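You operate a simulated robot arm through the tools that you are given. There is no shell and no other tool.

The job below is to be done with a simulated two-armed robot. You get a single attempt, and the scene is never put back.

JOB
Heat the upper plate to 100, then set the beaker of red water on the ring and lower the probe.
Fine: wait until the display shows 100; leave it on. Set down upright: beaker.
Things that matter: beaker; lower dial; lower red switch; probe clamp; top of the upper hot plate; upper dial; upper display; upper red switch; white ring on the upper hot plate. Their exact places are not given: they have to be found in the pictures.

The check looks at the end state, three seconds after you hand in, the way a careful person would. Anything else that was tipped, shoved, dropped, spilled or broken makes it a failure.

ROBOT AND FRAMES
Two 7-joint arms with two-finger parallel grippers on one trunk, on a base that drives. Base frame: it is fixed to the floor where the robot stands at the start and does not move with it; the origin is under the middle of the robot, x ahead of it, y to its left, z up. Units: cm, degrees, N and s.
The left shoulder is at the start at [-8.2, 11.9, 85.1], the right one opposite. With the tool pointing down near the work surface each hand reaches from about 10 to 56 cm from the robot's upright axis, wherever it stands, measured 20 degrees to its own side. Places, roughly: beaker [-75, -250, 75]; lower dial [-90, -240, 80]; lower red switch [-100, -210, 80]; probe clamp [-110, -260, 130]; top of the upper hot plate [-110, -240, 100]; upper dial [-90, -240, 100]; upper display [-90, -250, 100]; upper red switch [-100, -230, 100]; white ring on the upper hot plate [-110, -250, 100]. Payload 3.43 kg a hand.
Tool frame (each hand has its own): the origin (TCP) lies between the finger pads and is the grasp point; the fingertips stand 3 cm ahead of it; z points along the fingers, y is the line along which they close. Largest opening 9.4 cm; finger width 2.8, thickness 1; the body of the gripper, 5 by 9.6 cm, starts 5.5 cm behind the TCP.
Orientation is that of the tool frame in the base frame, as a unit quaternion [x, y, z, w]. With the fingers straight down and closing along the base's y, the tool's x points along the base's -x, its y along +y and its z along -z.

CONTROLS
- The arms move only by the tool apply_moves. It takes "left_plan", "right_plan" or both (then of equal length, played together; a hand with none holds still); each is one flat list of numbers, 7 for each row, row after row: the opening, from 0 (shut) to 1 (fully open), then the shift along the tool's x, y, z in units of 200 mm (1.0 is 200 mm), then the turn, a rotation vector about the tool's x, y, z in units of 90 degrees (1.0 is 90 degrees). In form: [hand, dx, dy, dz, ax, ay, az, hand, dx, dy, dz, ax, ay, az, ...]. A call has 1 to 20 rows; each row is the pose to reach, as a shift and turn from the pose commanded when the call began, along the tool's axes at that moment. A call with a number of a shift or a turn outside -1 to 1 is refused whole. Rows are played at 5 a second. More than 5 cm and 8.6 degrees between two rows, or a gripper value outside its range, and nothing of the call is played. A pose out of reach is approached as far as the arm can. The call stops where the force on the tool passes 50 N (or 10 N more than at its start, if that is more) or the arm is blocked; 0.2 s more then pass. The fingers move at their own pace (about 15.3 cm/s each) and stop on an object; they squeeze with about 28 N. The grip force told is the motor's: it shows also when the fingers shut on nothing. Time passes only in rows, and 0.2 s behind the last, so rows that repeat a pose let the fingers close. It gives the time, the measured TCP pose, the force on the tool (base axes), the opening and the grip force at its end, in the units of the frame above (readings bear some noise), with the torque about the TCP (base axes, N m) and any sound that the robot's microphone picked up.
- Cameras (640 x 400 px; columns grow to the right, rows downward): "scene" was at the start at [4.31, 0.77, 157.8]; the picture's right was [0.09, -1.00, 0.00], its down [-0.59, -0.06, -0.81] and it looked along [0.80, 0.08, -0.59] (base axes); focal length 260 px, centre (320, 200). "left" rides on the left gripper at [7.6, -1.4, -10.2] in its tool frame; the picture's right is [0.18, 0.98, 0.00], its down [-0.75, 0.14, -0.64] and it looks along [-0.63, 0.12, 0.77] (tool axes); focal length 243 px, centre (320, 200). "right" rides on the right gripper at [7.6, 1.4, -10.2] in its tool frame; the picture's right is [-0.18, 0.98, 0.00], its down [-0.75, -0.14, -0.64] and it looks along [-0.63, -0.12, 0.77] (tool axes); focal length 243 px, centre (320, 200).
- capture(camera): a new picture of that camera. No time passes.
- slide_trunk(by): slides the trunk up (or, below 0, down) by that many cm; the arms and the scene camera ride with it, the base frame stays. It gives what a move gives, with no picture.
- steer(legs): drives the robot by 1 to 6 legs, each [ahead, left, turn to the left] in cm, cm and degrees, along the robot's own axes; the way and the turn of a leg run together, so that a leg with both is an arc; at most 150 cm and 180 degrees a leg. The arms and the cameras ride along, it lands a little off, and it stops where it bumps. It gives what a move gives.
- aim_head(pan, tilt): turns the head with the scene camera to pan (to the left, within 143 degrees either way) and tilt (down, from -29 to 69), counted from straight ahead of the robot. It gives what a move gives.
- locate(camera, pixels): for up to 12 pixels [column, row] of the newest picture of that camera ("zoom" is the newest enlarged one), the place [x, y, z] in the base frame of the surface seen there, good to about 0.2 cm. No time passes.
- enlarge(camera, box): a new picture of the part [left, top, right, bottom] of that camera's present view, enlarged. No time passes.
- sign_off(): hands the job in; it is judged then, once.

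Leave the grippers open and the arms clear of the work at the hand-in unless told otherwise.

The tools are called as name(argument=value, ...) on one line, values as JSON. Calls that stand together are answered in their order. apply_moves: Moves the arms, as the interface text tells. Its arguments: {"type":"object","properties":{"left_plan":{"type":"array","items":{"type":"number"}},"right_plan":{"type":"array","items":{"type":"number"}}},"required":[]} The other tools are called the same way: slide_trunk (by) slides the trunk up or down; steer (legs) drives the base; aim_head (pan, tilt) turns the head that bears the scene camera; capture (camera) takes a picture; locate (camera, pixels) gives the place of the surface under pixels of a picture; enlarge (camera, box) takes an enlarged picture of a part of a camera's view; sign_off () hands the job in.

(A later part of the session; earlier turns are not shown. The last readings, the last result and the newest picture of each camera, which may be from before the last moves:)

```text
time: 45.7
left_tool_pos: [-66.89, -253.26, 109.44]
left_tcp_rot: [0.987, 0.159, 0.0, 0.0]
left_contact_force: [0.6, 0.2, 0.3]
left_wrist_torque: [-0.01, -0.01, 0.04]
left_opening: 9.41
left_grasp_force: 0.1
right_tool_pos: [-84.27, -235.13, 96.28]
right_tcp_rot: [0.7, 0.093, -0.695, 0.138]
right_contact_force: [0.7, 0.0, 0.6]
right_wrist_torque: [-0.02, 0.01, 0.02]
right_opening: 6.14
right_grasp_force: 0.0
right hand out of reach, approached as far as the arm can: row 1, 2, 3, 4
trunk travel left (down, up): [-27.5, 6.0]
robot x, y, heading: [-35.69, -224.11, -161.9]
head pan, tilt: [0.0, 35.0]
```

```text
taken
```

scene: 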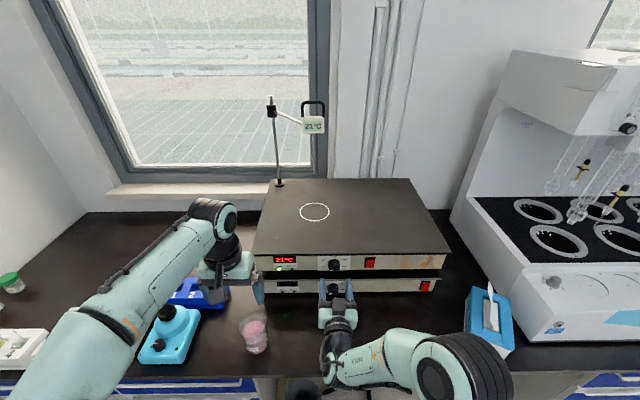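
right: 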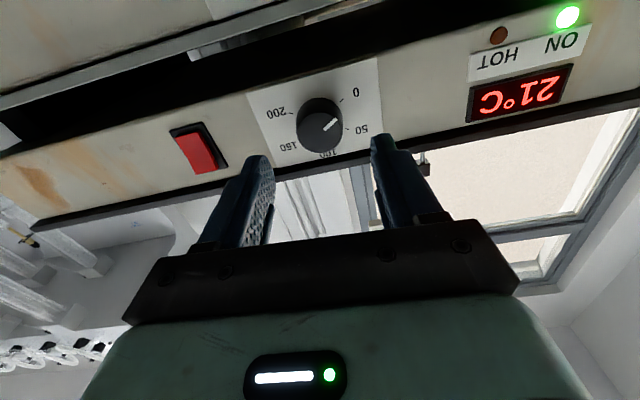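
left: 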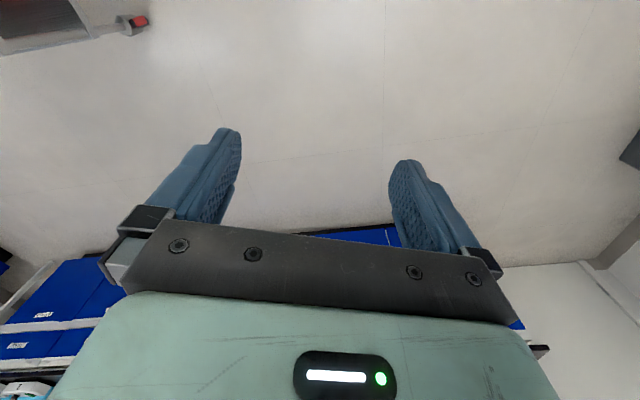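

Level pose reached, aligned with the knob axis. Now I test rolling the hand 60° counter-clockwise in free space so I have 120° clockwise of turning available.

apply_moves(right_plan=[0.65, 0, 0, 0, 0, 0, -0.083, 0.65, 0, 0, 0, 0, 0, -0.167, 0.65, 0, 0, 0, 0, 0, -0.25, 0.65, 0, 0, 0, 0, 0, -0.333, 0.65, 0, 0, 0, 0, 0, -0.417, 0.65, 0, 0, 0, 0, 0, -0.5, 0.65, 0, 0, 0, 0, 0, -0.583, 0.65, 0, 0, 0, 0, 0, -0.667, 0.65, 0, 0, 0, 0, 0, -0.667])

capture(camera="right")

enlarge(camera="scene", box=[240, 240, 400, 340])

```text
time: 47.7
left_tool_pos: [-66.85, -253.34, 109.46]
left_tcp_rot: [0.987, 0.159, -0.001, 0.001]
left_contact_force: [-0.2, 0.8, -0.3]
left_wrist_torque: [0.0, -0.02, -0.01]
left_opening: 9.43
left_grasp_force: 0.0
right_tool_pos: [-84.24, -235.16, 96.33]
right_tcp_rot: [-0.559, -0.432, 0.669, 0.229]
right_contact_force: [-0.3, 0.0, -0.3]
right_wrist_torque: [0.0, 0.0, 0.0]
right_opening: 6.12
right_grasp_force: 0.1
trunk travel left (down, up): [-27.5, 6.0]
robot x, y, heading: [-35.6, -224.09, -161.8]
head pan, tilt: [0.0, 35.0]
```

```text
taken
```

right: 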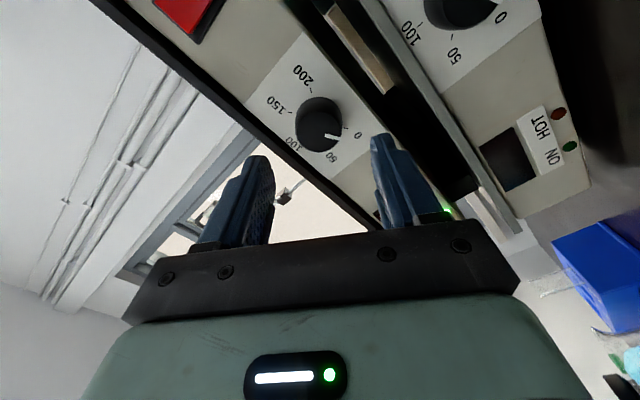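

```text
4.00 times, centred on (320, 290) of scene
```

zoom: 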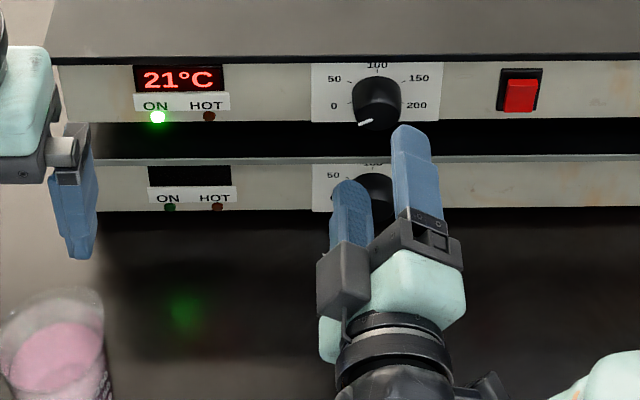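

Rolling works. The hand's axis lines up with the knob (T, z within ~0.2 cm). I advance 5 cm so that the open fingers straddle the knob, stopping ~0.7 cm short of the panel.

apply_moves(right_plan=[0.65, 0, 0, 0.06, 0, 0, 0, 0.65, 0, 0, 0.12, 0, 0, 0, 0.65, 0, 0, 0.185, 0, 0, 0, 0.65, 0, 0, 0.25, 0, 0, 0, 0.65, 0, 0, 0.25, 0, 0, 0])

capture(camera="right")

enlarge(camera="scene", box=[290, 240, 386, 300])

```text
time: 48.9
left_tool_pos: [-66.77, -253.3, 109.37]
left_tcp_rot: [0.987, 0.158, -0.001, 0.001]
left_contact_force: [0.5, -0.1, 0.6]
left_wrist_torque: [0.0, 0.02, 0.0]
left_opening: 9.42
left_grasp_force: 0.1
right_tool_pos: [-88.78, -236.77, 96.33]
right_tcp_rot: [-0.559, -0.431, 0.67, 0.229]
right_contact_force: [0.2, 0.5, 0.4]
right_wrist_torque: [0.01, -0.01, -0.02]
right_opening: 6.12
right_grasp_force: 0.1
trunk travel left (down, up): [-27.5, 6.0]
robot x, y, heading: [-35.67, -223.75, -161.9]
head pan, tilt: [0.0, 35.0]
```

```text
taken
```

right: 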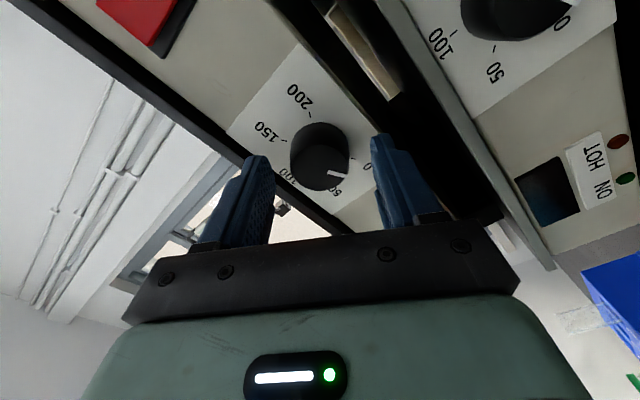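

```text
6.67 times, centred on (338, 270) of scene
```

zoom: 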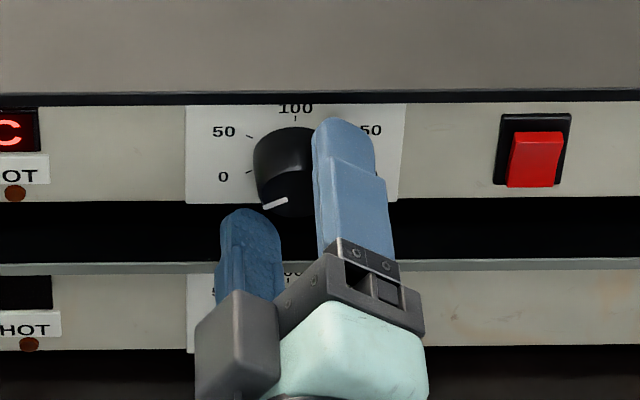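

The knob face sits centred between the fingers (right camera ≈(322,172), as expected). I close the fingers on the knob.

apply_moves(right_plan=[0.3, 0, 0, 0, 0, 0, 0, 0.0, 0, 0, 0, 0, 0, 0, 0.0, 0, 0, 0, 0, 0, 0, 0.0, 0, 0, 0, 0, 0, 0])

capture(camera="right")

```text
time: 49.9
left_tool_pos: [-66.81, -253.13, 109.47]
left_tcp_rot: [0.987, 0.158, -0.001, 0.002]
left_contact_force: [0.2, 0.0, 0.8]
left_wrist_torque: [0.01, -0.02, -0.02]
left_opening: 9.38
left_grasp_force: 0.0
right_tool_pos: [-88.88, -236.73, 96.29]
right_tcp_rot: [-0.559, -0.432, 0.67, 0.229]
right_contact_force: [-0.8, 0.6, 1.0]
right_wrist_torque: [0.0, -0.05, 0.01]
right_opening: 3.58
right_grasp_force: 44.8
trunk travel left (down, up): [-27.5, 6.0]
robot x, y, heading: [-35.88, -223.79, -161.6]
head pan, tilt: [0.0, 35.0]
```

```text
taken
```

right: 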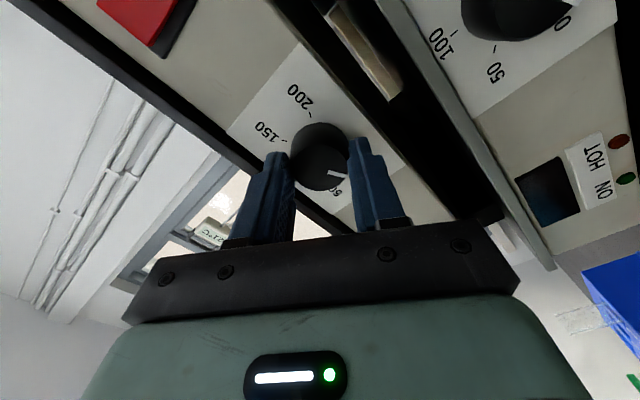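

Gripped at 3.58 cm with negligible side force. I turn the knob 90° clockwise (positive about the tool axis) first.

apply_moves(right_plan=[0, 0, 0, 0, 0, 0, 0.083, 0, 0, 0, 0, 0, 0, 0.167, 0, 0, 0, 0, 0, 0, 0.25, 0, 0, 0, 0, 0, 0, 0.333, 0, 0, 0, 0, 0, 0, 0.417, 0, 0, 0, 0, 0, 0, 0.5, 0, 0, 0, 0, 0, 0, 0.583, 0, 0, 0, 0, 0, 0, 0.667, 0, 0, 0, 0, 0, 0, 0.75, 0, 0, 0, 0, 0, 0, 0.833, 0, 0, 0, 0, 0, 0, 0.917, 0, 0, 0, 0, 0, 0, 1.0, 0, 0, 0, 0, 0, 0, 1.0])

capture(camera="right")

enlarge(camera="scene", box=[260, 240, 388, 320])

```text
time: 52.7
left_tool_pos: [-66.92, -252.96, 109.49]
left_tcp_rot: [0.987, 0.159, 0.0, 0.002]
left_contact_force: [0.7, -0.4, 0.6]
left_wrist_torque: [-0.01, -0.01, 0.0]
left_opening: 9.41
left_grasp_force: 0.0
right_tool_pos: [-88.89, -236.67, 96.37]
right_tcp_rot: [0.71, -0.101, -0.631, 0.296]
right_contact_force: [0.6, 32.6, -29.6]
right_wrist_torque: [-0.02, -0.03, -1.21]
right_opening: 3.62
right_grasp_force: 45.1
right hand out of reach, approached as far as the arm can: row 11, 12, 13
trunk travel left (down, up): [-27.5, 6.0]
robot x, y, heading: [-35.38, -223.98, -161.7]
head pan, tilt: [0.0, 35.0]
```

```text
taken
```

right: 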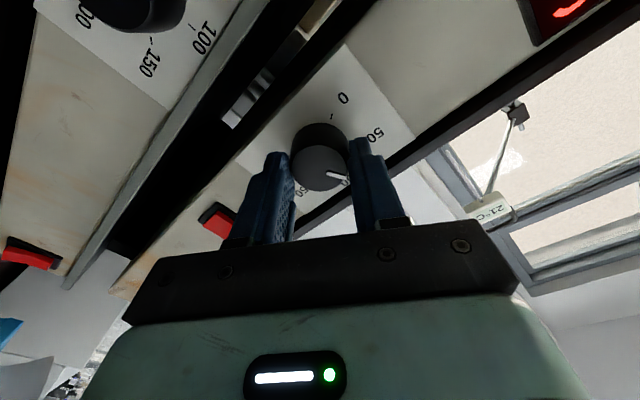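

```text
5.00 times, centred on (324, 280) of scene
```

zoom: 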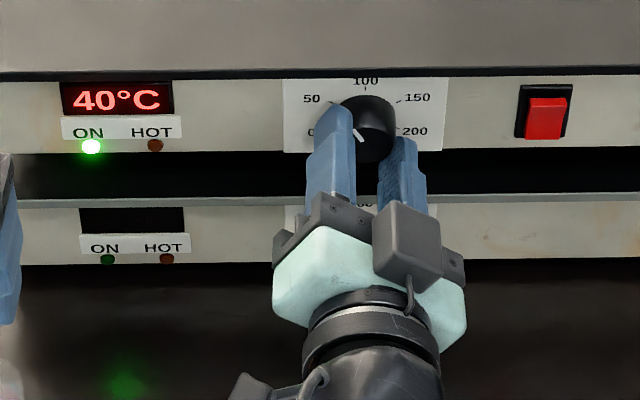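

The display already climbs (40°C). The wrist reached its roll limit near the end and side forces are ~44 N, so I release the knob, and look at where the pointer stands.

apply_moves(right_plan=[0.65, 0, 0, 0, 0, 0, 0, 0.65, 0, 0, 0, 0, 0, 0])

enlarge(camera="right", box=[250, 80, 410, 200])

enlarge(camera="scene", box=[260, 240, 388, 320])

```text
time: 53.3
left_tool_pos: [-66.88, -253.23, 109.35]
left_tcp_rot: [0.987, 0.16, 0.0, 0.002]
left_contact_force: [0.2, 0.4, 0.4]
left_wrist_torque: [0.02, 0.02, -0.02]
left_opening: 9.39
left_grasp_force: 0.1
right_tool_pos: [-88.46, -237.95, 97.44]
right_tcp_rot: [0.704, -0.094, -0.634, 0.306]
right_contact_force: [-5.0, 12.5, -6.2]
right_wrist_torque: [0.19, -0.3, -0.25]
right_opening: 6.95
right_grasp_force: 7.2
trunk travel left (down, up): [-27.5, 6.0]
robot x, y, heading: [-35.48, -223.65, -161.7]
head pan, tilt: [0.0, 35.0]
```

```text
3.33 times, centred on (330, 140) of right
```

zoom: 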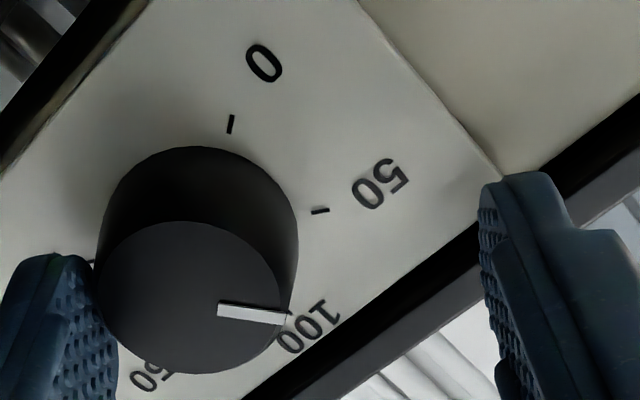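

```text
5.00 times, centred on (324, 280) of scene
```

zoom: 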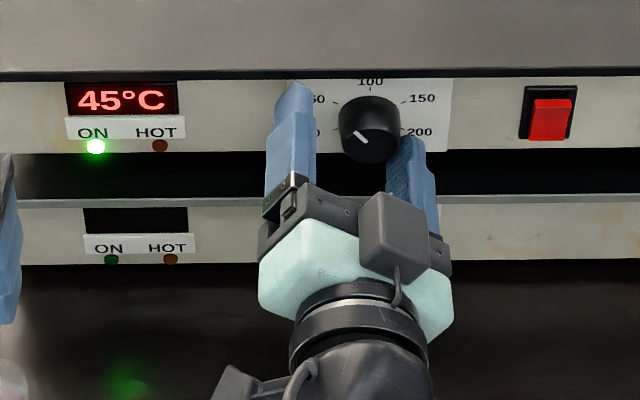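

The hand sprang ~1.7 cm off-centre when released (one finger still leans on the knob); the pointer is now around 70. I re-centre along the tool's y while opening wider, then back off 5 cm.

apply_moves(right_plan=[0.8, 0, -0.045, 0, 0, 0, 0, 0.8, 0, -0.085, 0, 0, 0, 0, 0.8, 0, -0.085, -0.06, 0, 0, 0, 0.8, 0, -0.085, -0.12, 0, 0, 0, 0.8, 0, -0.085, -0.18, 0, 0, 0, 0.8, 0, -0.085, -0.25, 0, 0, 0, 0.8, 0, -0.085, -0.25, 0, 0, 0])

capture(camera="right")

enlarge(camera="scene", box=[260, 240, 388, 320])

```text
time: 54.9
left_tool_pos: [-66.88, -253.26, 109.32]
left_tcp_rot: [0.987, 0.158, 0.0, 0.001]
left_contact_force: [0.0, -0.6, 0.0]
left_wrist_torque: [-0.01, -0.03, -0.01]
left_opening: 9.4
left_grasp_force: 0.1
right_tool_pos: [-83.54, -236.03, 97.61]
right_tcp_rot: [0.703, -0.093, -0.635, 0.307]
right_contact_force: [0.4, 0.8, 0.0]
right_wrist_torque: [-0.04, 0.01, 0.0]
right_opening: 7.52
right_grasp_force: 0.0
right hand out of reach, approached as far as the arm can: row 1, 2, 3, 4, 5, 6, 7
trunk travel left (down, up): [-27.5, 6.0]
robot x, y, heading: [-35.43, -223.41, -161.8]
head pan, tilt: [0.0, 35.0]
```

```text
taken
```

right: 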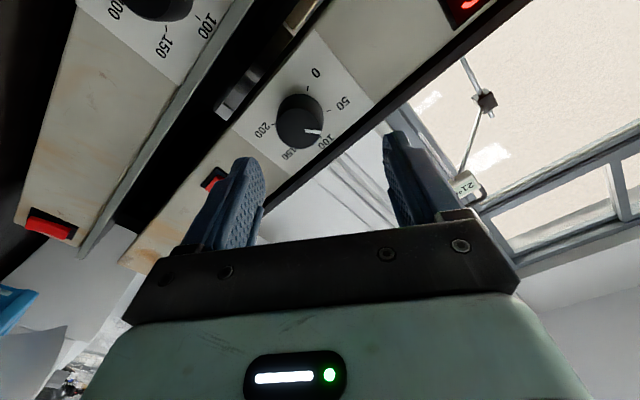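

```text
5.00 times, centred on (324, 280) of scene
```

zoom: 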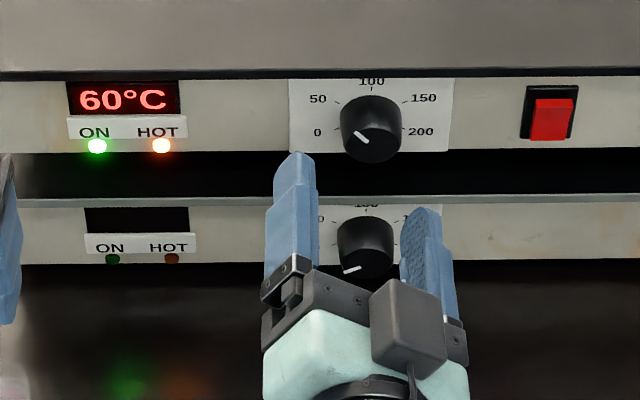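

HOT lamp is lit, 60°C and rising; pointer ~70. I roll the hand back 73° and re-centre on the knob axis for a second grip.

apply_moves(right_plan=[0.65, 0.0025, -0.0086, 0, 0, 0, -0.081, 0.65, 0.005, -0.0172, 0, 0, 0, -0.162, 0.65, 0.0075, -0.0258, 0, 0, 0, -0.243, 0.65, 0.01, -0.0344, 0, 0, 0, -0.324, 0.65, 0.0125, -0.043, 0, 0, 0, -0.405, 0.65, 0.015, -0.0516, 0, 0, 0, -0.486, 0.65, 0.0175, -0.0602, 0, 0, 0, -0.567, 0.65, 0.02, -0.0688, 0, 0, 0, -0.648, 0.65, 0.0225, -0.0774, 0, 0, 0, -0.729, 0.65, 0.025, -0.086, 0, 0, 0, -0.81, 0.65, 0.025, -0.086, 0, 0, 0, -0.81])

capture(camera="right")

enlarge(camera="scene", box=[260, 240, 388, 320])

```text
time: 57.3
left_tool_pos: [-66.89, -253.26, 109.46]
left_tcp_rot: [0.987, 0.158, 0.0, 0.001]
left_contact_force: [0.7, -1.0, -0.5]
left_wrist_torque: [-0.02, -0.01, 0.0]
left_opening: 9.39
left_grasp_force: 0.0
right_tool_pos: [-83.89, -234.87, 96.04]
right_tcp_rot: [-0.617, -0.344, 0.696, 0.127]
right_contact_force: [0.1, 0.4, -0.6]
right_wrist_torque: [-0.01, 0.0, -0.03]
right_opening: 6.09
right_grasp_force: 0.0
trunk travel left (down, up): [-27.5, 6.0]
robot x, y, heading: [-35.7, -223.3, -161.6]
head pan, tilt: [0.0, 35.0]
```

```text
taken
```

right: 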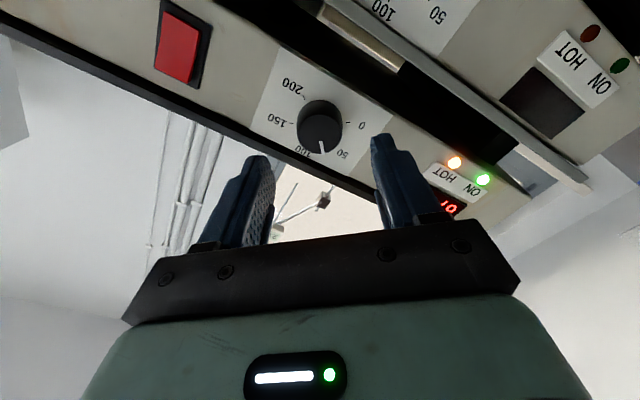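

```text
5.00 times, centred on (324, 280) of scene
```

zoom: 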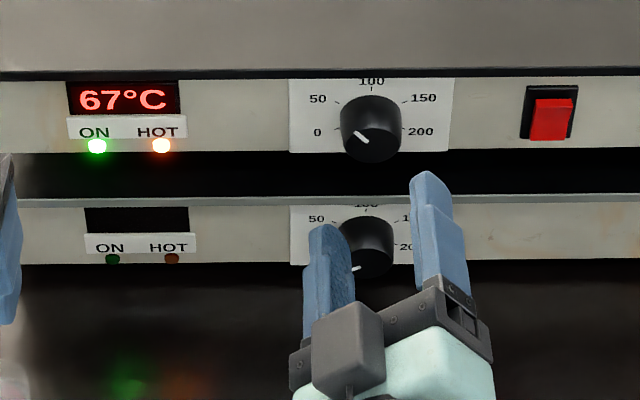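

Well aligned (T≈195.3, z≈96.0). I advance 5.3 cm, close on the knob and hold a bit so that the temperature settles, telling me the present set point.

apply_moves(right_plan=[0.65, 0, 0, 0.065, 0, 0, 0, 0.65, 0, 0, 0.13, 0, 0, 0, 0.65, 0, 0, 0.195, 0, 0, 0, 0.65, 0, 0, 0.26, 0, 0, 0, 0.65, 0, 0, 0.265, 0, 0, 0, 0.3, 0, 0, 0.265, 0, 0, 0, 0, 0, 0, 0.265, 0, 0, 0, 0, 0, 0, 0.265, 0, 0, 0, 0, 0, 0, 0.265, 0, 0, 0, 0, 0, 0, 0.265, 0, 0, 0, 0, 0, 0, 0.265, 0, 0, 0])

capture(camera="right")

enlarge(camera="scene", box=[260, 240, 388, 320])

```text
time: 59.7
left_tool_pos: [-66.91, -253.24, 109.4]
left_tcp_rot: [0.987, 0.158, -0.001, 0.0]
left_contact_force: [-1.1, -0.6, -0.5]
left_wrist_torque: [0.01, -0.03, 0.01]
left_opening: 9.41
left_grasp_force: 0.1
right_tool_pos: [-88.9, -236.45, 96.17]
right_tcp_rot: [-0.617, -0.343, 0.697, 0.127]
right_contact_force: [-2.2, 1.3, 4.3]
right_wrist_torque: [-0.03, 0.1, -0.11]
right_opening: 3.55
right_grasp_force: 44.4
trunk travel left (down, up): [-27.5, 6.0]
robot x, y, heading: [-35.79, -223.73, -161.7]
head pan, tilt: [0.0, 35.0]
```

```text
taken
```

right: 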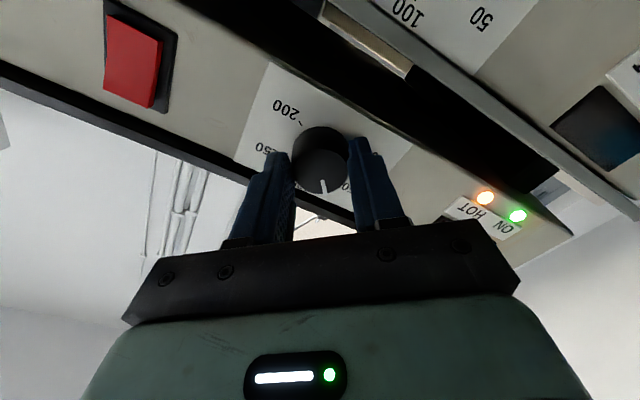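

```text
5.00 times, centred on (324, 280) of scene
```

zoom: 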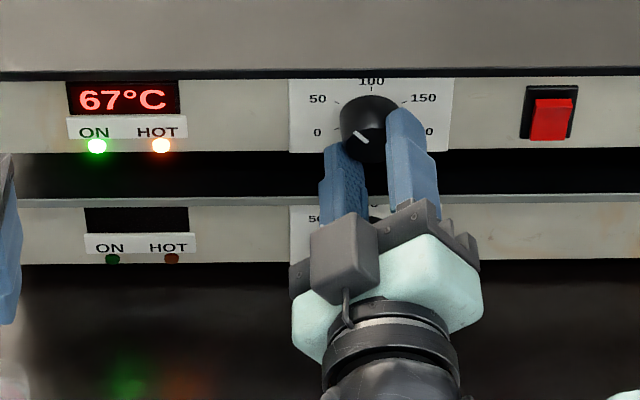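

It has settled at 67, so the set point is 67. I need +33, i.e. about 39.6° clockwise (1.2° per degree of temperature).

apply_moves(right_plan=[0, 0, 0, 0, 0, 0, 0.073, 0, 0, 0, 0, 0, 0, 0.147, 0, 0, 0, 0, 0, 0, 0.22, 0, 0, 0, 0, 0, 0, 0.293, 0, 0, 0, 0, 0, 0, 0.367, 0, 0, 0, 0, 0, 0, 0.44, 0, 0, 0, 0, 0, 0, 0.44, 0, 0, 0, 0, 0, 0, 0.44, 0, 0, 0, 0, 0, 0, 0.44, 0, 0, 0, 0, 0, 0, 0.44, 0, 0, 0, 0, 0, 0, 0.44, 0, 0, 0, 0, 0, 0, 0.44, 0, 0, 0, 0, 0, 0, 0.44, 0, 0, 0, 0, 0, 0, 0.44, 0, 0, 0, 0, 0, 0, 0.44, 0, 0, 0, 0, 0, 0, 0.44, 0, 0, 0, 0, 0, 0, 0.44, 0, 0, 0, 0, 0, 0, 0.44, 0, 0, 0, 0, 0, 0, 0.44, 0, 0, 0, 0, 0, 0, 0.44])

capture(camera="right")

enlarge(camera="scene", box=[260, 240, 388, 320])

```text
time: 63.9
left_tool_pos: [-66.74, -253.41, 109.57]
left_tcp_rot: [0.987, 0.159, -0.001, 0.001]
left_contact_force: [-0.4, -0.9, 0.6]
left_wrist_torque: [0.01, 0.03, 0.0]
left_opening: 9.41
left_grasp_force: 0.0
right_tool_pos: [-88.84, -236.59, 96.0]
right_tcp_rot: [-0.698, -0.114, 0.698, -0.117]
right_contact_force: [13.3, -3.3, -8.4]
right_wrist_torque: [0.13, -0.29, 0.25]
right_opening: 3.56
right_grasp_force: 45.0
trunk travel left (down, up): [-27.5, 6.0]
robot x, y, heading: [-35.47, -223.66, -161.8]
head pan, tilt: [0.0, 35.0]
```

```text
taken
```

right: 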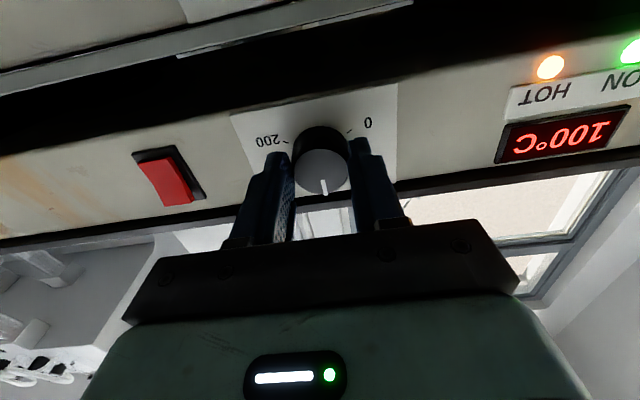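

```text
5.00 times, centred on (324, 280) of scene
```

zoom: 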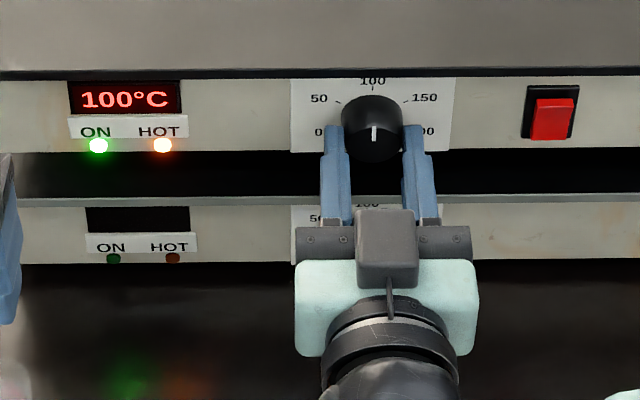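

The display shows 100°C and the pointer points straight at 100. I open the fingers gently, hold, then retreat straight back 6 cm.

apply_moves(right_plan=[0.45, 0, 0, 0, 0, 0, 0, 0.65, 0, 0, 0, 0, 0, 0, 0.65, 0, 0, 0, 0, 0, 0, 0.65, 0, 0, -0.06, 0, 0, 0, 0.65, 0, 0, -0.12, 0, 0, 0, 0.65, 0, 0, -0.18, 0, 0, 0, 0.65, 0, 0, -0.24, 0, 0, 0, 0.65, 0, 0, -0.3, 0, 0, 0, 0.65, 0, 0, -0.3, 0, 0, 0, 0.65, 0, 0, -0.3, 0, 0, 0])

capture(camera="right")

enlarge(camera="scene", box=[260, 240, 388, 320])

```text
time: 66.1
left_tool_pos: [-66.89, -253.2, 109.41]
left_tcp_rot: [0.987, 0.158, -0.001, 0.0]
left_contact_force: [0.2, 0.6, 0.5]
left_wrist_torque: [-0.02, -0.01, 0.04]
left_opening: 9.41
left_grasp_force: 0.0
right_tool_pos: [-83.31, -234.81, 95.99]
right_tcp_rot: [-0.697, -0.114, 0.698, -0.117]
right_contact_force: [-0.1, 0.0, -0.2]
right_wrist_torque: [0.0, 0.01, 0.02]
right_opening: 6.13
right_grasp_force: 0.1
trunk travel left (down, up): [-27.5, 6.0]
robot x, y, heading: [-35.78, -223.66, -161.4]
head pan, tilt: [0.0, 35.0]
```

```text
taken
```

right: 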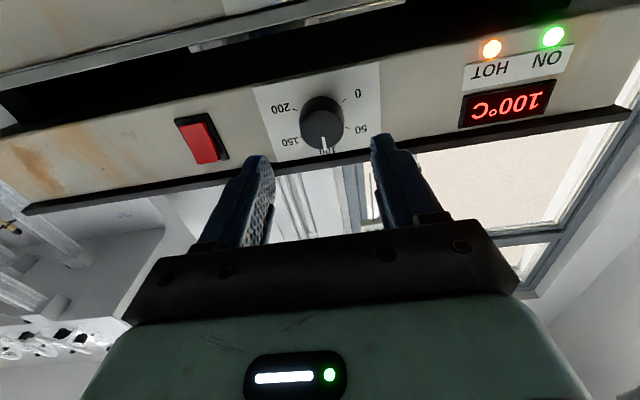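

```text
5.00 times, centred on (324, 280) of scene
```

zoom: 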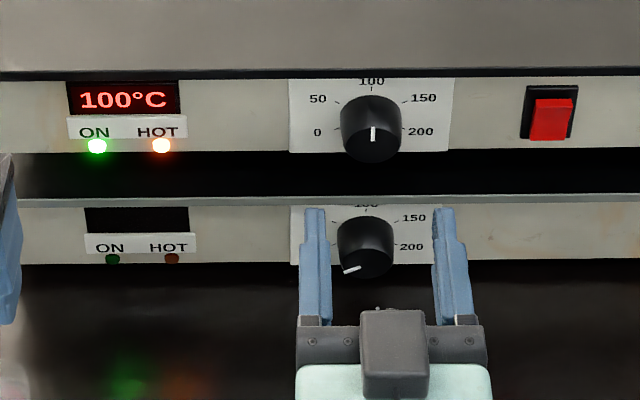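

100°C steady with the hand clear; upper plate stays on. I now return the right hand to a tool-down pose, back, up and to the right, out of the way.

apply_moves(right_plan=[0.65, -0.06, -0.04, -0.08, 0, 0.06, 0, 0.65, -0.13, -0.09, -0.14, 0, 0.13, 0, 0.65, -0.2, -0.14, -0.19, 0, 0.2, 0, 0.65, -0.27, -0.18, -0.24, 0, 0.27, 0, 0.65, -0.34, -0.23, -0.3, 0, 0.34, 0, 0.65, -0.41, -0.28, -0.35, 0, 0.41, 0, 0.65, -0.48, -0.33, -0.4, 0, 0.48, 0, 0.65, -0.55, -0.38, -0.45, 0, 0.55, 0, 0.65, -0.62, -0.42, -0.5, 0, 0.62, 0, 0.65, -0.69, -0.47, -0.55, 0, 0.69, 0, 0.65, -0.76, -0.52, -0.6, 0, 0.76, 0, 0.65, -0.83, -0.57, -0.65, 0, 0.83, 0, 0.65, -0.9, -0.62, -0.7, 0, 0.9, 0, 0.65, -0.96, -0.66, -0.75, 0, 0.96, 0, 0.65, -1.0, -0.67, -0.78, 0, 1.0, 0, 0.65, -1.0, -0.67, -0.78, 0, 1.0, 0])

capture(camera="scene")

capture(camera="left")

enlarge(camera="scene", box=[200, 290, 296, 380])

```text
time: 69.5
left_tool_pos: [-66.79, -253.24, 109.43]
left_tcp_rot: [0.987, 0.158, -0.001, 0.001]
left_contact_force: [-0.2, 0.1, -0.2]
left_wrist_torque: [0.02, 0.0, -0.02]
left_opening: 9.4
left_grasp_force: 0.0
right_tool_pos: [-72.9, -216.85, 115.92]
right_tcp_rot: [0.987, 0.163, 0.001, 0.002]
right_contact_force: [-0.2, 0.6, 0.5]
right_wrist_torque: [0.0, -0.01, -0.02]
right_opening: 6.09
right_grasp_force: 0.1
trunk travel left (down, up): [-27.5, 6.0]
robot x, y, heading: [-35.54, -223.68, -161.8]
head pan, tilt: [0.0, 35.0]
```

```text
taken
```

scene: 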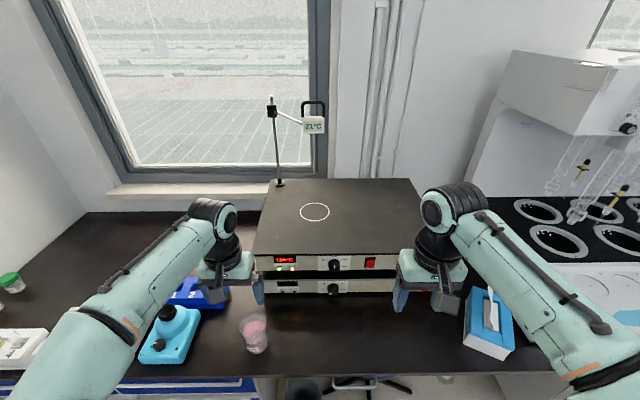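

```text
taken
```

left: 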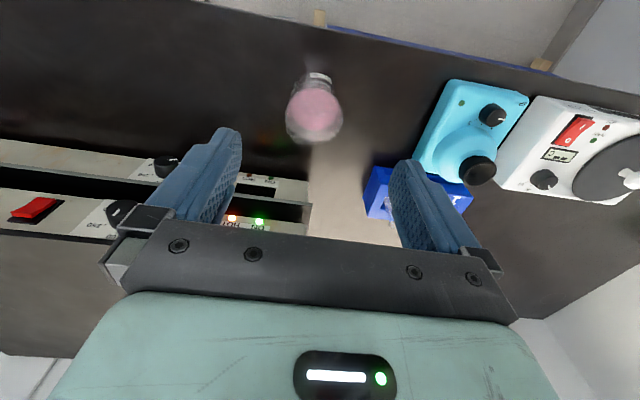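

```text
4.44 times, centred on (248, 335) of scene
```

zoom: 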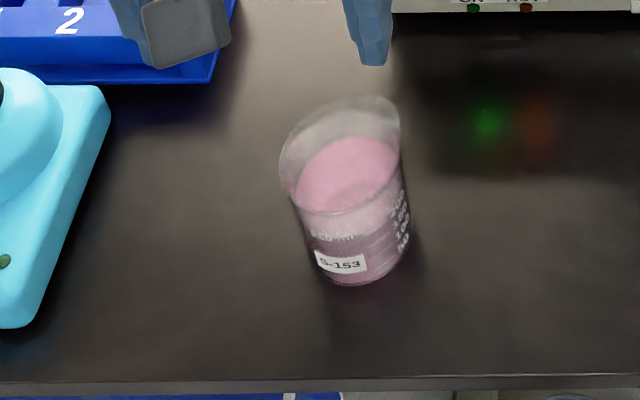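

Right arm is clear. The beaker shows at zoom (345,200). I measure its rim, wall and base with both cameras.

locate(camera="zoom", pixels=[[345, 209], [283, 175], [399, 125], [370, 98], [345, 175], [340, 265], [365, 284], [405, 250], [300, 230], [320, 275], [410, 230], [380, 283]])

enlarge(camera="left", box=[260, 50, 372, 160])

locate(camera="left", pixels=[[315, 110], [288, 110], [342, 118], [317, 78], [310, 140], [300, 95], [332, 95], [325, 80], [305, 82], [317, 74], [440, 180], [475, 175]])

```text
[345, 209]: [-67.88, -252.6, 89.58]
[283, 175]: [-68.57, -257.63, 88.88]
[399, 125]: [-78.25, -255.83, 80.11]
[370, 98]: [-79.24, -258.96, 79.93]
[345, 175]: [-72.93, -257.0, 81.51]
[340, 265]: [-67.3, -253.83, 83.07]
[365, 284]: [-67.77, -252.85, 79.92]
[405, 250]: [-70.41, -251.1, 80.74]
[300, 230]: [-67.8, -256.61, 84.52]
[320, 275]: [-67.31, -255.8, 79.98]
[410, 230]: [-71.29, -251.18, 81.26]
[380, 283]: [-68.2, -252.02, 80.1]
```

```text
3.64 times, centred on (316, 105) of left
```

zoom: 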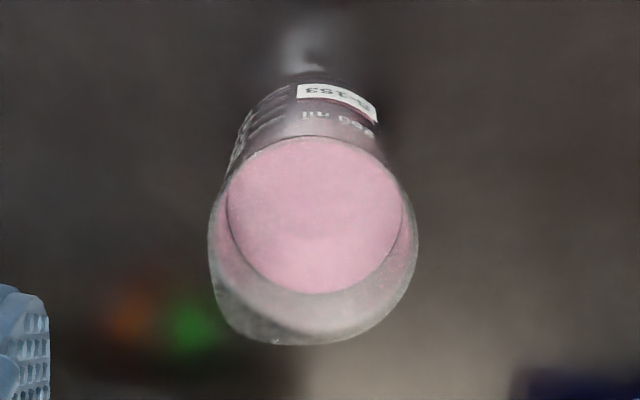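

```text
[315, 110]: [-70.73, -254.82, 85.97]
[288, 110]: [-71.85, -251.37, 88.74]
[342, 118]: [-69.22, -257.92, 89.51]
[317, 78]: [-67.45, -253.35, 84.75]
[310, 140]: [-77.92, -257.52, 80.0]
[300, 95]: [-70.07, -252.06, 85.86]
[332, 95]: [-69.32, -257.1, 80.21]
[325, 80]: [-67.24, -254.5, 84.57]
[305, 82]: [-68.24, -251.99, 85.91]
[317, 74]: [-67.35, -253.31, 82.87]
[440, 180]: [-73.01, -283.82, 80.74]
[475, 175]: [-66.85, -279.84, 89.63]
```

Beaker: centre ≈[-70.5,-254.6], ~7 cm across, rim z≈89.6, water level z≈86. I'll grip it with the left hand tilted forward (tool ~40° below level) so that the probe stays clear of the hand at the ring. First I tilt the left hand above the beaker, fingers fully open.

apply_moves(left_plan=[1, -0.018, 0.001, 0.06, 0, -0.07, 0, 1, -0.036, 0.002, 0.12, 0, -0.14, 0, 1, -0.055, 0.003, 0.18, 0, -0.21, 0, 1, -0.073, 0.0035, 0.25, 0, -0.28, 0, 1, -0.092, 0.004, 0.31, 0, -0.35, 0, 1, -0.11, 0.005, 0.37, 0, -0.42, 0, 1, -0.128, 0.006, 0.44, 0, -0.49, 0, 1, -0.147, 0.007, 0.5, 0, -0.556, 0, 1, -0.147, 0.007, 0.5, 0, -0.556, 0])

capture(camera="left")

capture(camera="scene")

```text
time: 71.5
left_tool_pos: [-69.58, -254.32, 99.44]
left_tcp_rot: [0.895, 0.143, -0.418, 0.067]
left_contact_force: [-0.1, -0.3, 0.2]
left_wrist_torque: [0.0, -0.02, -0.01]
left_opening: 9.41
left_grasp_force: 0.0
right_tool_pos: [-72.8, -216.85, 115.92]
right_tcp_rot: [0.987, 0.163, 0.0, 0.002]
right_contact_force: [0.3, 0.0, 0.1]
right_wrist_torque: [0.02, -0.01, -0.02]
right_opening: 6.1
right_grasp_force: 0.0
trunk travel left (down, up): [-27.5, 6.0]
robot x, y, heading: [-35.73, -223.74, -161.6]
head pan, tilt: [0.0, 35.0]
```

```text
taken
```

left: 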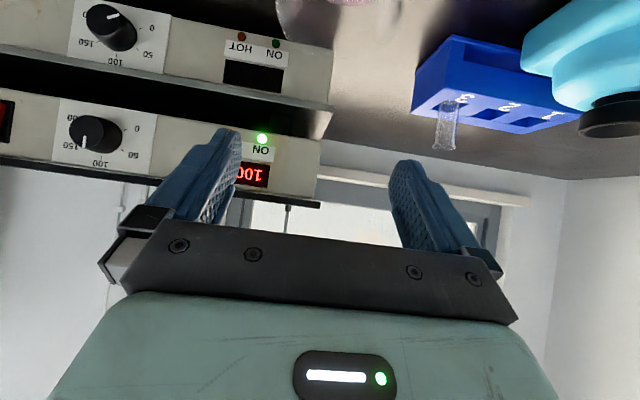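

```text
taken
```

scene: 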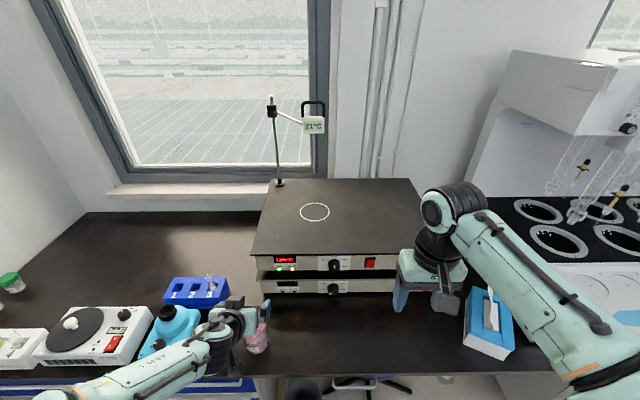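

Tilted pose reached. Before lowering I check the left forearm height over the devices on its left.

locate(camera="scene", pixels=[[190, 350], [150, 368], [110, 385], [70, 392], [215, 335], [180, 320], [100, 340], [170, 345], [250, 310], [237, 300], [205, 372], [260, 340]])

enlarge(camera="scene", box=[130, 280, 290, 400])

```text
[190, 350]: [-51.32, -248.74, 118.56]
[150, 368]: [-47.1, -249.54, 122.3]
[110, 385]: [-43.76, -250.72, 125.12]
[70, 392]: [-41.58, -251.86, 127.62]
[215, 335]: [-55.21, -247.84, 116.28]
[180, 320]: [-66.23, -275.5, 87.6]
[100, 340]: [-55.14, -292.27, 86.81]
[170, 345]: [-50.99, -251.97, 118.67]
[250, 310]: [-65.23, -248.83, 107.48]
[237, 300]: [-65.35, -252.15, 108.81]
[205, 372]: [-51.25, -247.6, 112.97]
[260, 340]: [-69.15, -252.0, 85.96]
```

```text
3.33 times, centred on (210, 340) of scene
```

zoom: 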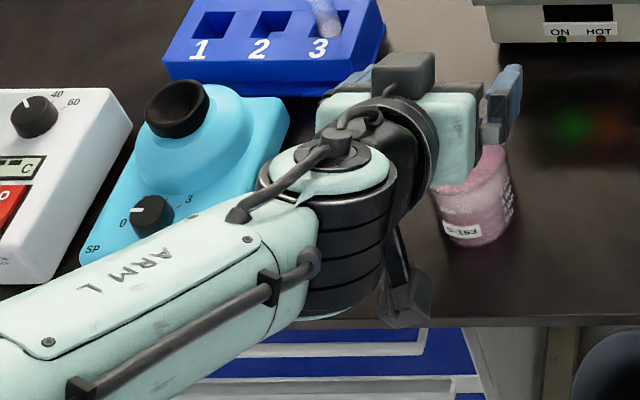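

Forearm is well above everything (z>108). The fit of the beaker wall gives centre [-70.7,-254.65], diameter 7.0; the hand is centred on it. I lower the hand 14.5 cm so that the open fingers straddle the beaker.

apply_moves(left_plan=[1, 0.07, 0, 0.058, 0, 0, 0, 1, 0.139, 0, 0.117, 0, 0, 0, 1, 0.209, 0, 0.175, 0, 0, 0, 1, 0.278, 0, 0.233, 0, 0, 0, 1, 0.348, 0, 0.291, 0, 0, 0, 1, 0.417, 0, 0.35, 0, 0, 0, 1, 0.487, 0, 0.408, 0, 0, 0, 1, 0.556, 0, 0.466, 0, 0, 0, 1, 0.556, 0, 0.466, 0, 0, 0])

capture(camera="left")

enlarge(camera="scene", box=[180, 280, 340, 400])

```text
time: 73.5
left_tool_pos: [-69.54, -254.37, 84.88]
left_tcp_rot: [0.894, 0.144, -0.418, 0.069]
left_contact_force: [-0.5, 0.3, 0.7]
left_wrist_torque: [-0.02, -0.03, -0.01]
left_opening: 9.4
left_grasp_force: 0.1
right_tool_pos: [-72.81, -216.89, 115.88]
right_tcp_rot: [0.987, 0.163, -0.001, 0.001]
right_contact_force: [0.5, -0.9, -0.1]
right_wrist_torque: [-0.02, -0.01, 0.0]
right_opening: 6.08
right_grasp_force: 0.0
trunk travel left (down, up): [-27.5, 6.0]
robot x, y, heading: [-35.76, -224.04, -161.6]
head pan, tilt: [0.0, 35.0]
```

```text
taken
```

left: 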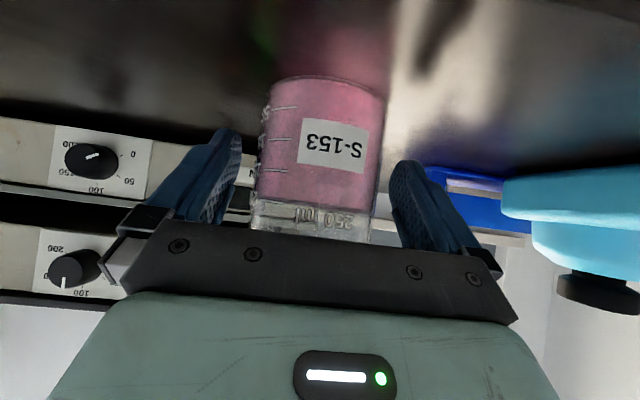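

```text
3.33 times, centred on (260, 340) of scene
```

zoom: 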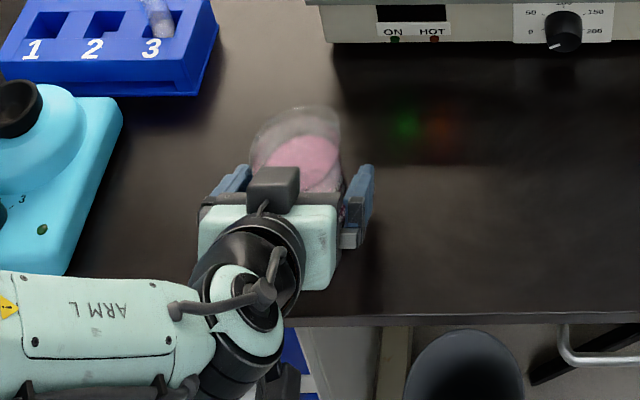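

The fingers straddle the beaker. I check the gripper's top box position against the beaker's rim before closing.

locate(camera="zoom", pixels=[[272, 172], [272, 190], [272, 208], [255, 180], [295, 180], [300, 150], [240, 180], [362, 180], [270, 220], [300, 112], [225, 185], [355, 240]])

```text
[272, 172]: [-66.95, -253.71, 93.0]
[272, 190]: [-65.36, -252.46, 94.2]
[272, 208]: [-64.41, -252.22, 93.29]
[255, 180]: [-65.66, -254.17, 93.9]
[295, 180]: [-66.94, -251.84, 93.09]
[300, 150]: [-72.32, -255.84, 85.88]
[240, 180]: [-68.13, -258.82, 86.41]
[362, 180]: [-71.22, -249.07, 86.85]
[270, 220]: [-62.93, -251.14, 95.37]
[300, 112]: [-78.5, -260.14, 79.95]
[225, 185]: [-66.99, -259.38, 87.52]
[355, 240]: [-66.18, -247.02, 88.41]
```

The box stays ~3.9 cm in front of the beaker's axis, so it will clear the probe. I close the fingers on the beaker.

apply_moves(left_plan=[0.85, 0, 0, 0, 0, 0, 0, 0.76, 0, 0, 0, 0, 0, 0, 0.6, 0, 0, 0, 0, 0, 0, 0.5, 0, 0, 0, 0, 0, 0, 0.5, 0, 0, 0, 0, 0, 0])

capture(camera="left")

```text
time: 74.7
left_tool_pos: [-69.52, -254.42, 84.88]
left_tcp_rot: [0.894, 0.144, -0.419, 0.069]
left_contact_force: [0.9, 0.5, 0.6]
left_wrist_torque: [0.0, -0.01, 0.0]
left_opening: 7.13
left_grasp_force: 27.9
right_tool_pos: [-72.75, -216.78, 115.9]
right_tcp_rot: [0.987, 0.163, 0.0, 0.002]
right_contact_force: [-0.1, -1.0, -0.2]
right_wrist_torque: [-0.01, 0.0, -0.02]
right_opening: 6.12
right_grasp_force: 0.2
trunk travel left (down, up): [-27.5, 6.0]
robot x, y, heading: [-35.67, -223.68, -161.7]
head pan, tilt: [0.0, 35.0]
```

```text
taken
```

left: 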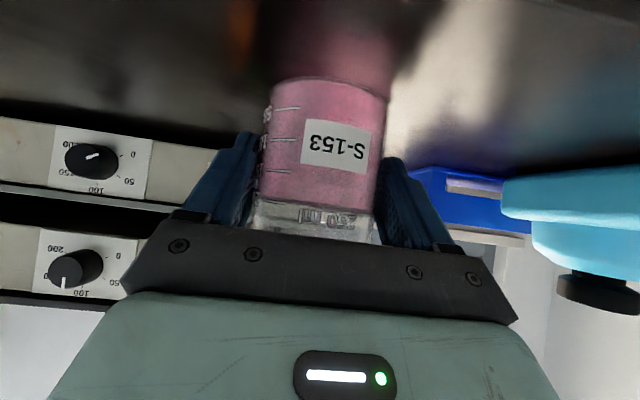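

Firm grip (7.13 cm, 28 N). I lift straight up by 20 cm, starting slowly.

apply_moves(left_plan=[0.5, -0.01, 0, -0.008, 0, 0, 0, 0.5, -0.03, 0, -0.025, 0, 0, 0, 0.5, -0.065, 0, -0.0545, 0, 0, 0, 0.5, -0.115, 0, -0.0964, 0, 0, 0, 0.5, -0.17, 0, -0.1425, 0, 0, 0, 0.5, -0.23, 0, -0.1928, 0, 0, 0, 0.5, -0.29, 0, -0.2431, 0, 0, 0, 0.5, -0.35, 0, -0.2934, 0, 0, 0, 0.5, -0.41, 0, -0.3437, 0, 0, 0, 0.5, -0.47, 0, -0.394, 0, 0, 0, 0.5, -0.53, 0, -0.4443, 0, 0, 0, 0.5, -0.59, 0, -0.4946, 0, 0, 0, 0.5, -0.645, 0, -0.5407, 0, 0, 0, 0.5, -0.695, 0, -0.5826, 0, 0, 0, 0.5, -0.735, 0, -0.6162, 0, 0, 0, 0.5, -0.76, 0, -0.6371, 0, 0, 0, 0.5, -0.767, 0, -0.643, 0, 0, 0])

capture(camera="scene")

capture(camera="left")

```text
time: 78.3
left_tool_pos: [-69.62, -254.31, 104.92]
left_tcp_rot: [0.895, 0.143, -0.418, 0.068]
left_contact_force: [-0.4, 0.6, -2.7]
left_wrist_torque: [-0.02, -0.06, 0.0]
left_opening: 7.06
left_grasp_force: 28.0
right_tool_pos: [-72.77, -216.89, 116.02]
right_tcp_rot: [0.987, 0.162, 0.0, 0.002]
right_contact_force: [-0.5, -0.3, -0.4]
right_wrist_torque: [0.0, -0.01, 0.01]
right_opening: 6.12
right_grasp_force: 0.0
trunk travel left (down, up): [-27.5, 6.0]
robot x, y, heading: [-35.67, -223.86, -161.4]
head pan, tilt: [0.0, 35.0]
```

```text
taken
```

scene: 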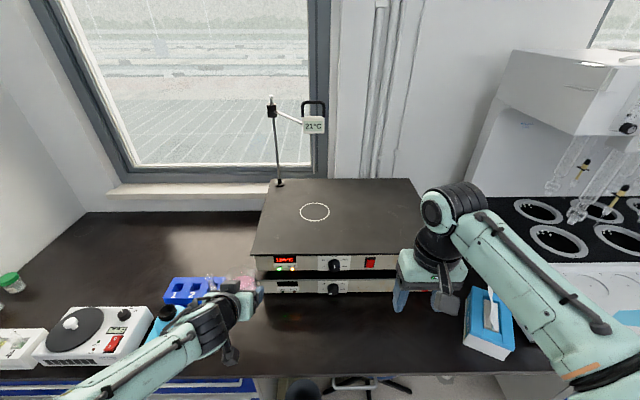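

```text
taken
```

left: 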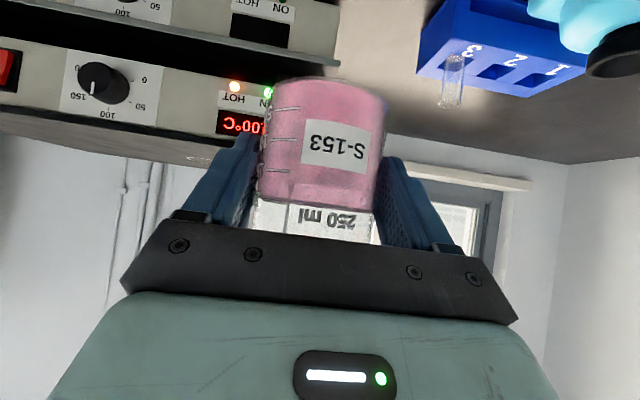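

Beaker held upright, 2.7 N load. I raise it 3.2 cm more (bottom ≈103.2) and then drive 20 cm ahead so the ring comes within reach.

apply_moves(left_plan=[0.5, -0.02, 0, -0.0168, 0, 0, 0, 0.5, -0.06, 0, -0.0503, 0, 0, 0, 0.5, -0.1, 0, -0.0838, 0, 0, 0, 0.5, -0.123, 0, -0.103, 0, 0, 0, 0.5, -0.123, 0, -0.103, 0, 0, 0])

steer(legs=[[10, 0, 0], [10, 0, 0.3]])

capture(camera="scene")

capture(camera="left")

```text
time: 79.5
left_tool_pos: [-69.49, -254.44, 108.19]
left_tcp_rot: [0.894, 0.144, -0.419, 0.069]
left_contact_force: [0.1, -0.8, -3.7]
left_wrist_torque: [0.05, -0.03, -0.01]
left_opening: 7.04
left_grasp_force: 28.3
right_tool_pos: [-72.91, -216.96, 116.03]
right_tcp_rot: [0.987, 0.163, -0.001, 0.001]
right_contact_force: [0.0, -0.2, -0.3]
right_wrist_torque: [-0.01, 0.02, 0.01]
right_opening: 6.11
right_grasp_force: 0.0
trunk travel left (down, up): [-27.5, 6.0]
robot x, y, heading: [-35.66, -223.88, -161.4]
head pan, tilt: [0.0, 35.0]
```

```text
time: 81.0
left_tool_pos: [-79.77, -257.79, 108.08]
left_tcp_rot: [0.895, 0.144, -0.416, 0.069]
left_contact_force: [0.7, 0.2, -3.0]
left_wrist_torque: [0.02, -0.03, 0.03]
left_opening: 7.06
left_grasp_force: 28.3
right_tool_pos: [-83.08, -220.1, 115.98]
right_tcp_rot: [0.987, 0.162, -0.001, 0.002]
right_contact_force: [0.3, 0.9, -0.5]
right_wrist_torque: [0.01, -0.06, 0.01]
right_opening: 6.12
right_grasp_force: 0.1
trunk travel left (down, up): [-27.5, 6.0]
robot x, y, heading: [-45.9, -226.89, -161.7]
head pan, tilt: [0.0, 35.0]
stopped in leg 2: the robot was blocked; the commanded pose is now the measured one
```

```text
taken
```

scene: 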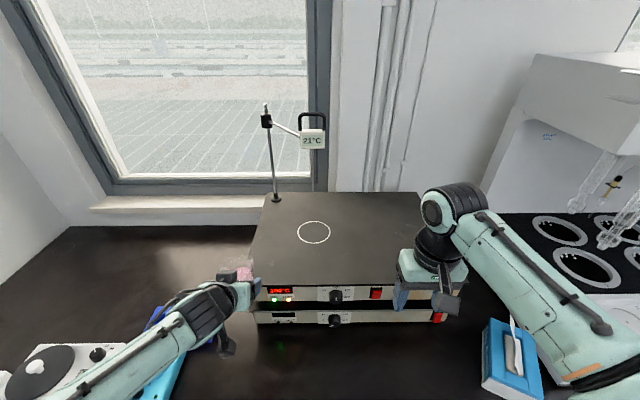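

```text
taken
```

left: 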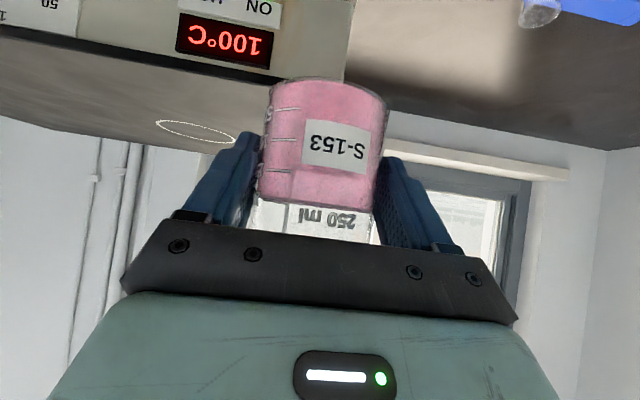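

The drive stopped after ~10.7 cm: blocked. Forces on the hands are nil, so I look down to see what is touching.

aim_head(pan=0, tilt=69)

capture(camera="scene")

```text
time: 82.0
left_tool_pos: [-79.87, -257.73, 108.16]
left_tcp_rot: [0.895, 0.144, -0.418, 0.068]
left_contact_force: [-0.5, -0.3, -2.8]
left_wrist_torque: [0.0, -0.06, 0.01]
left_opening: 7.05
left_grasp_force: 28.2
right_tool_pos: [-83.16, -220.18, 116.16]
right_tcp_rot: [0.987, 0.163, 0.0, 0.001]
right_contact_force: [-1.0, -0.4, -0.1]
right_wrist_torque: [0.01, -0.03, 0.0]
right_opening: 6.14
right_grasp_force: 0.0
trunk travel left (down, up): [-27.5, 6.0]
robot x, y, heading: [-46.04, -226.68, -161.3]
head pan, tilt: [0.0, 68.8]
```

```text
taken
```

scene: 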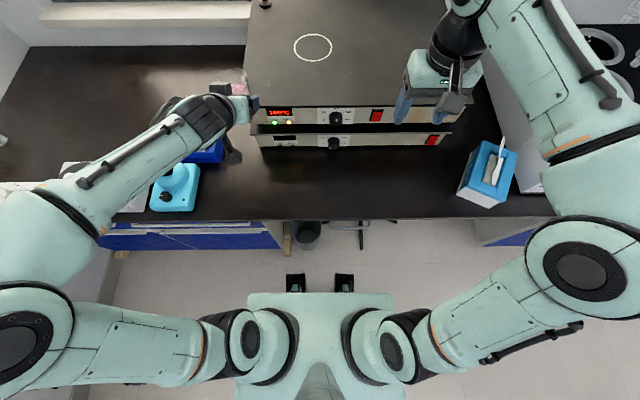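

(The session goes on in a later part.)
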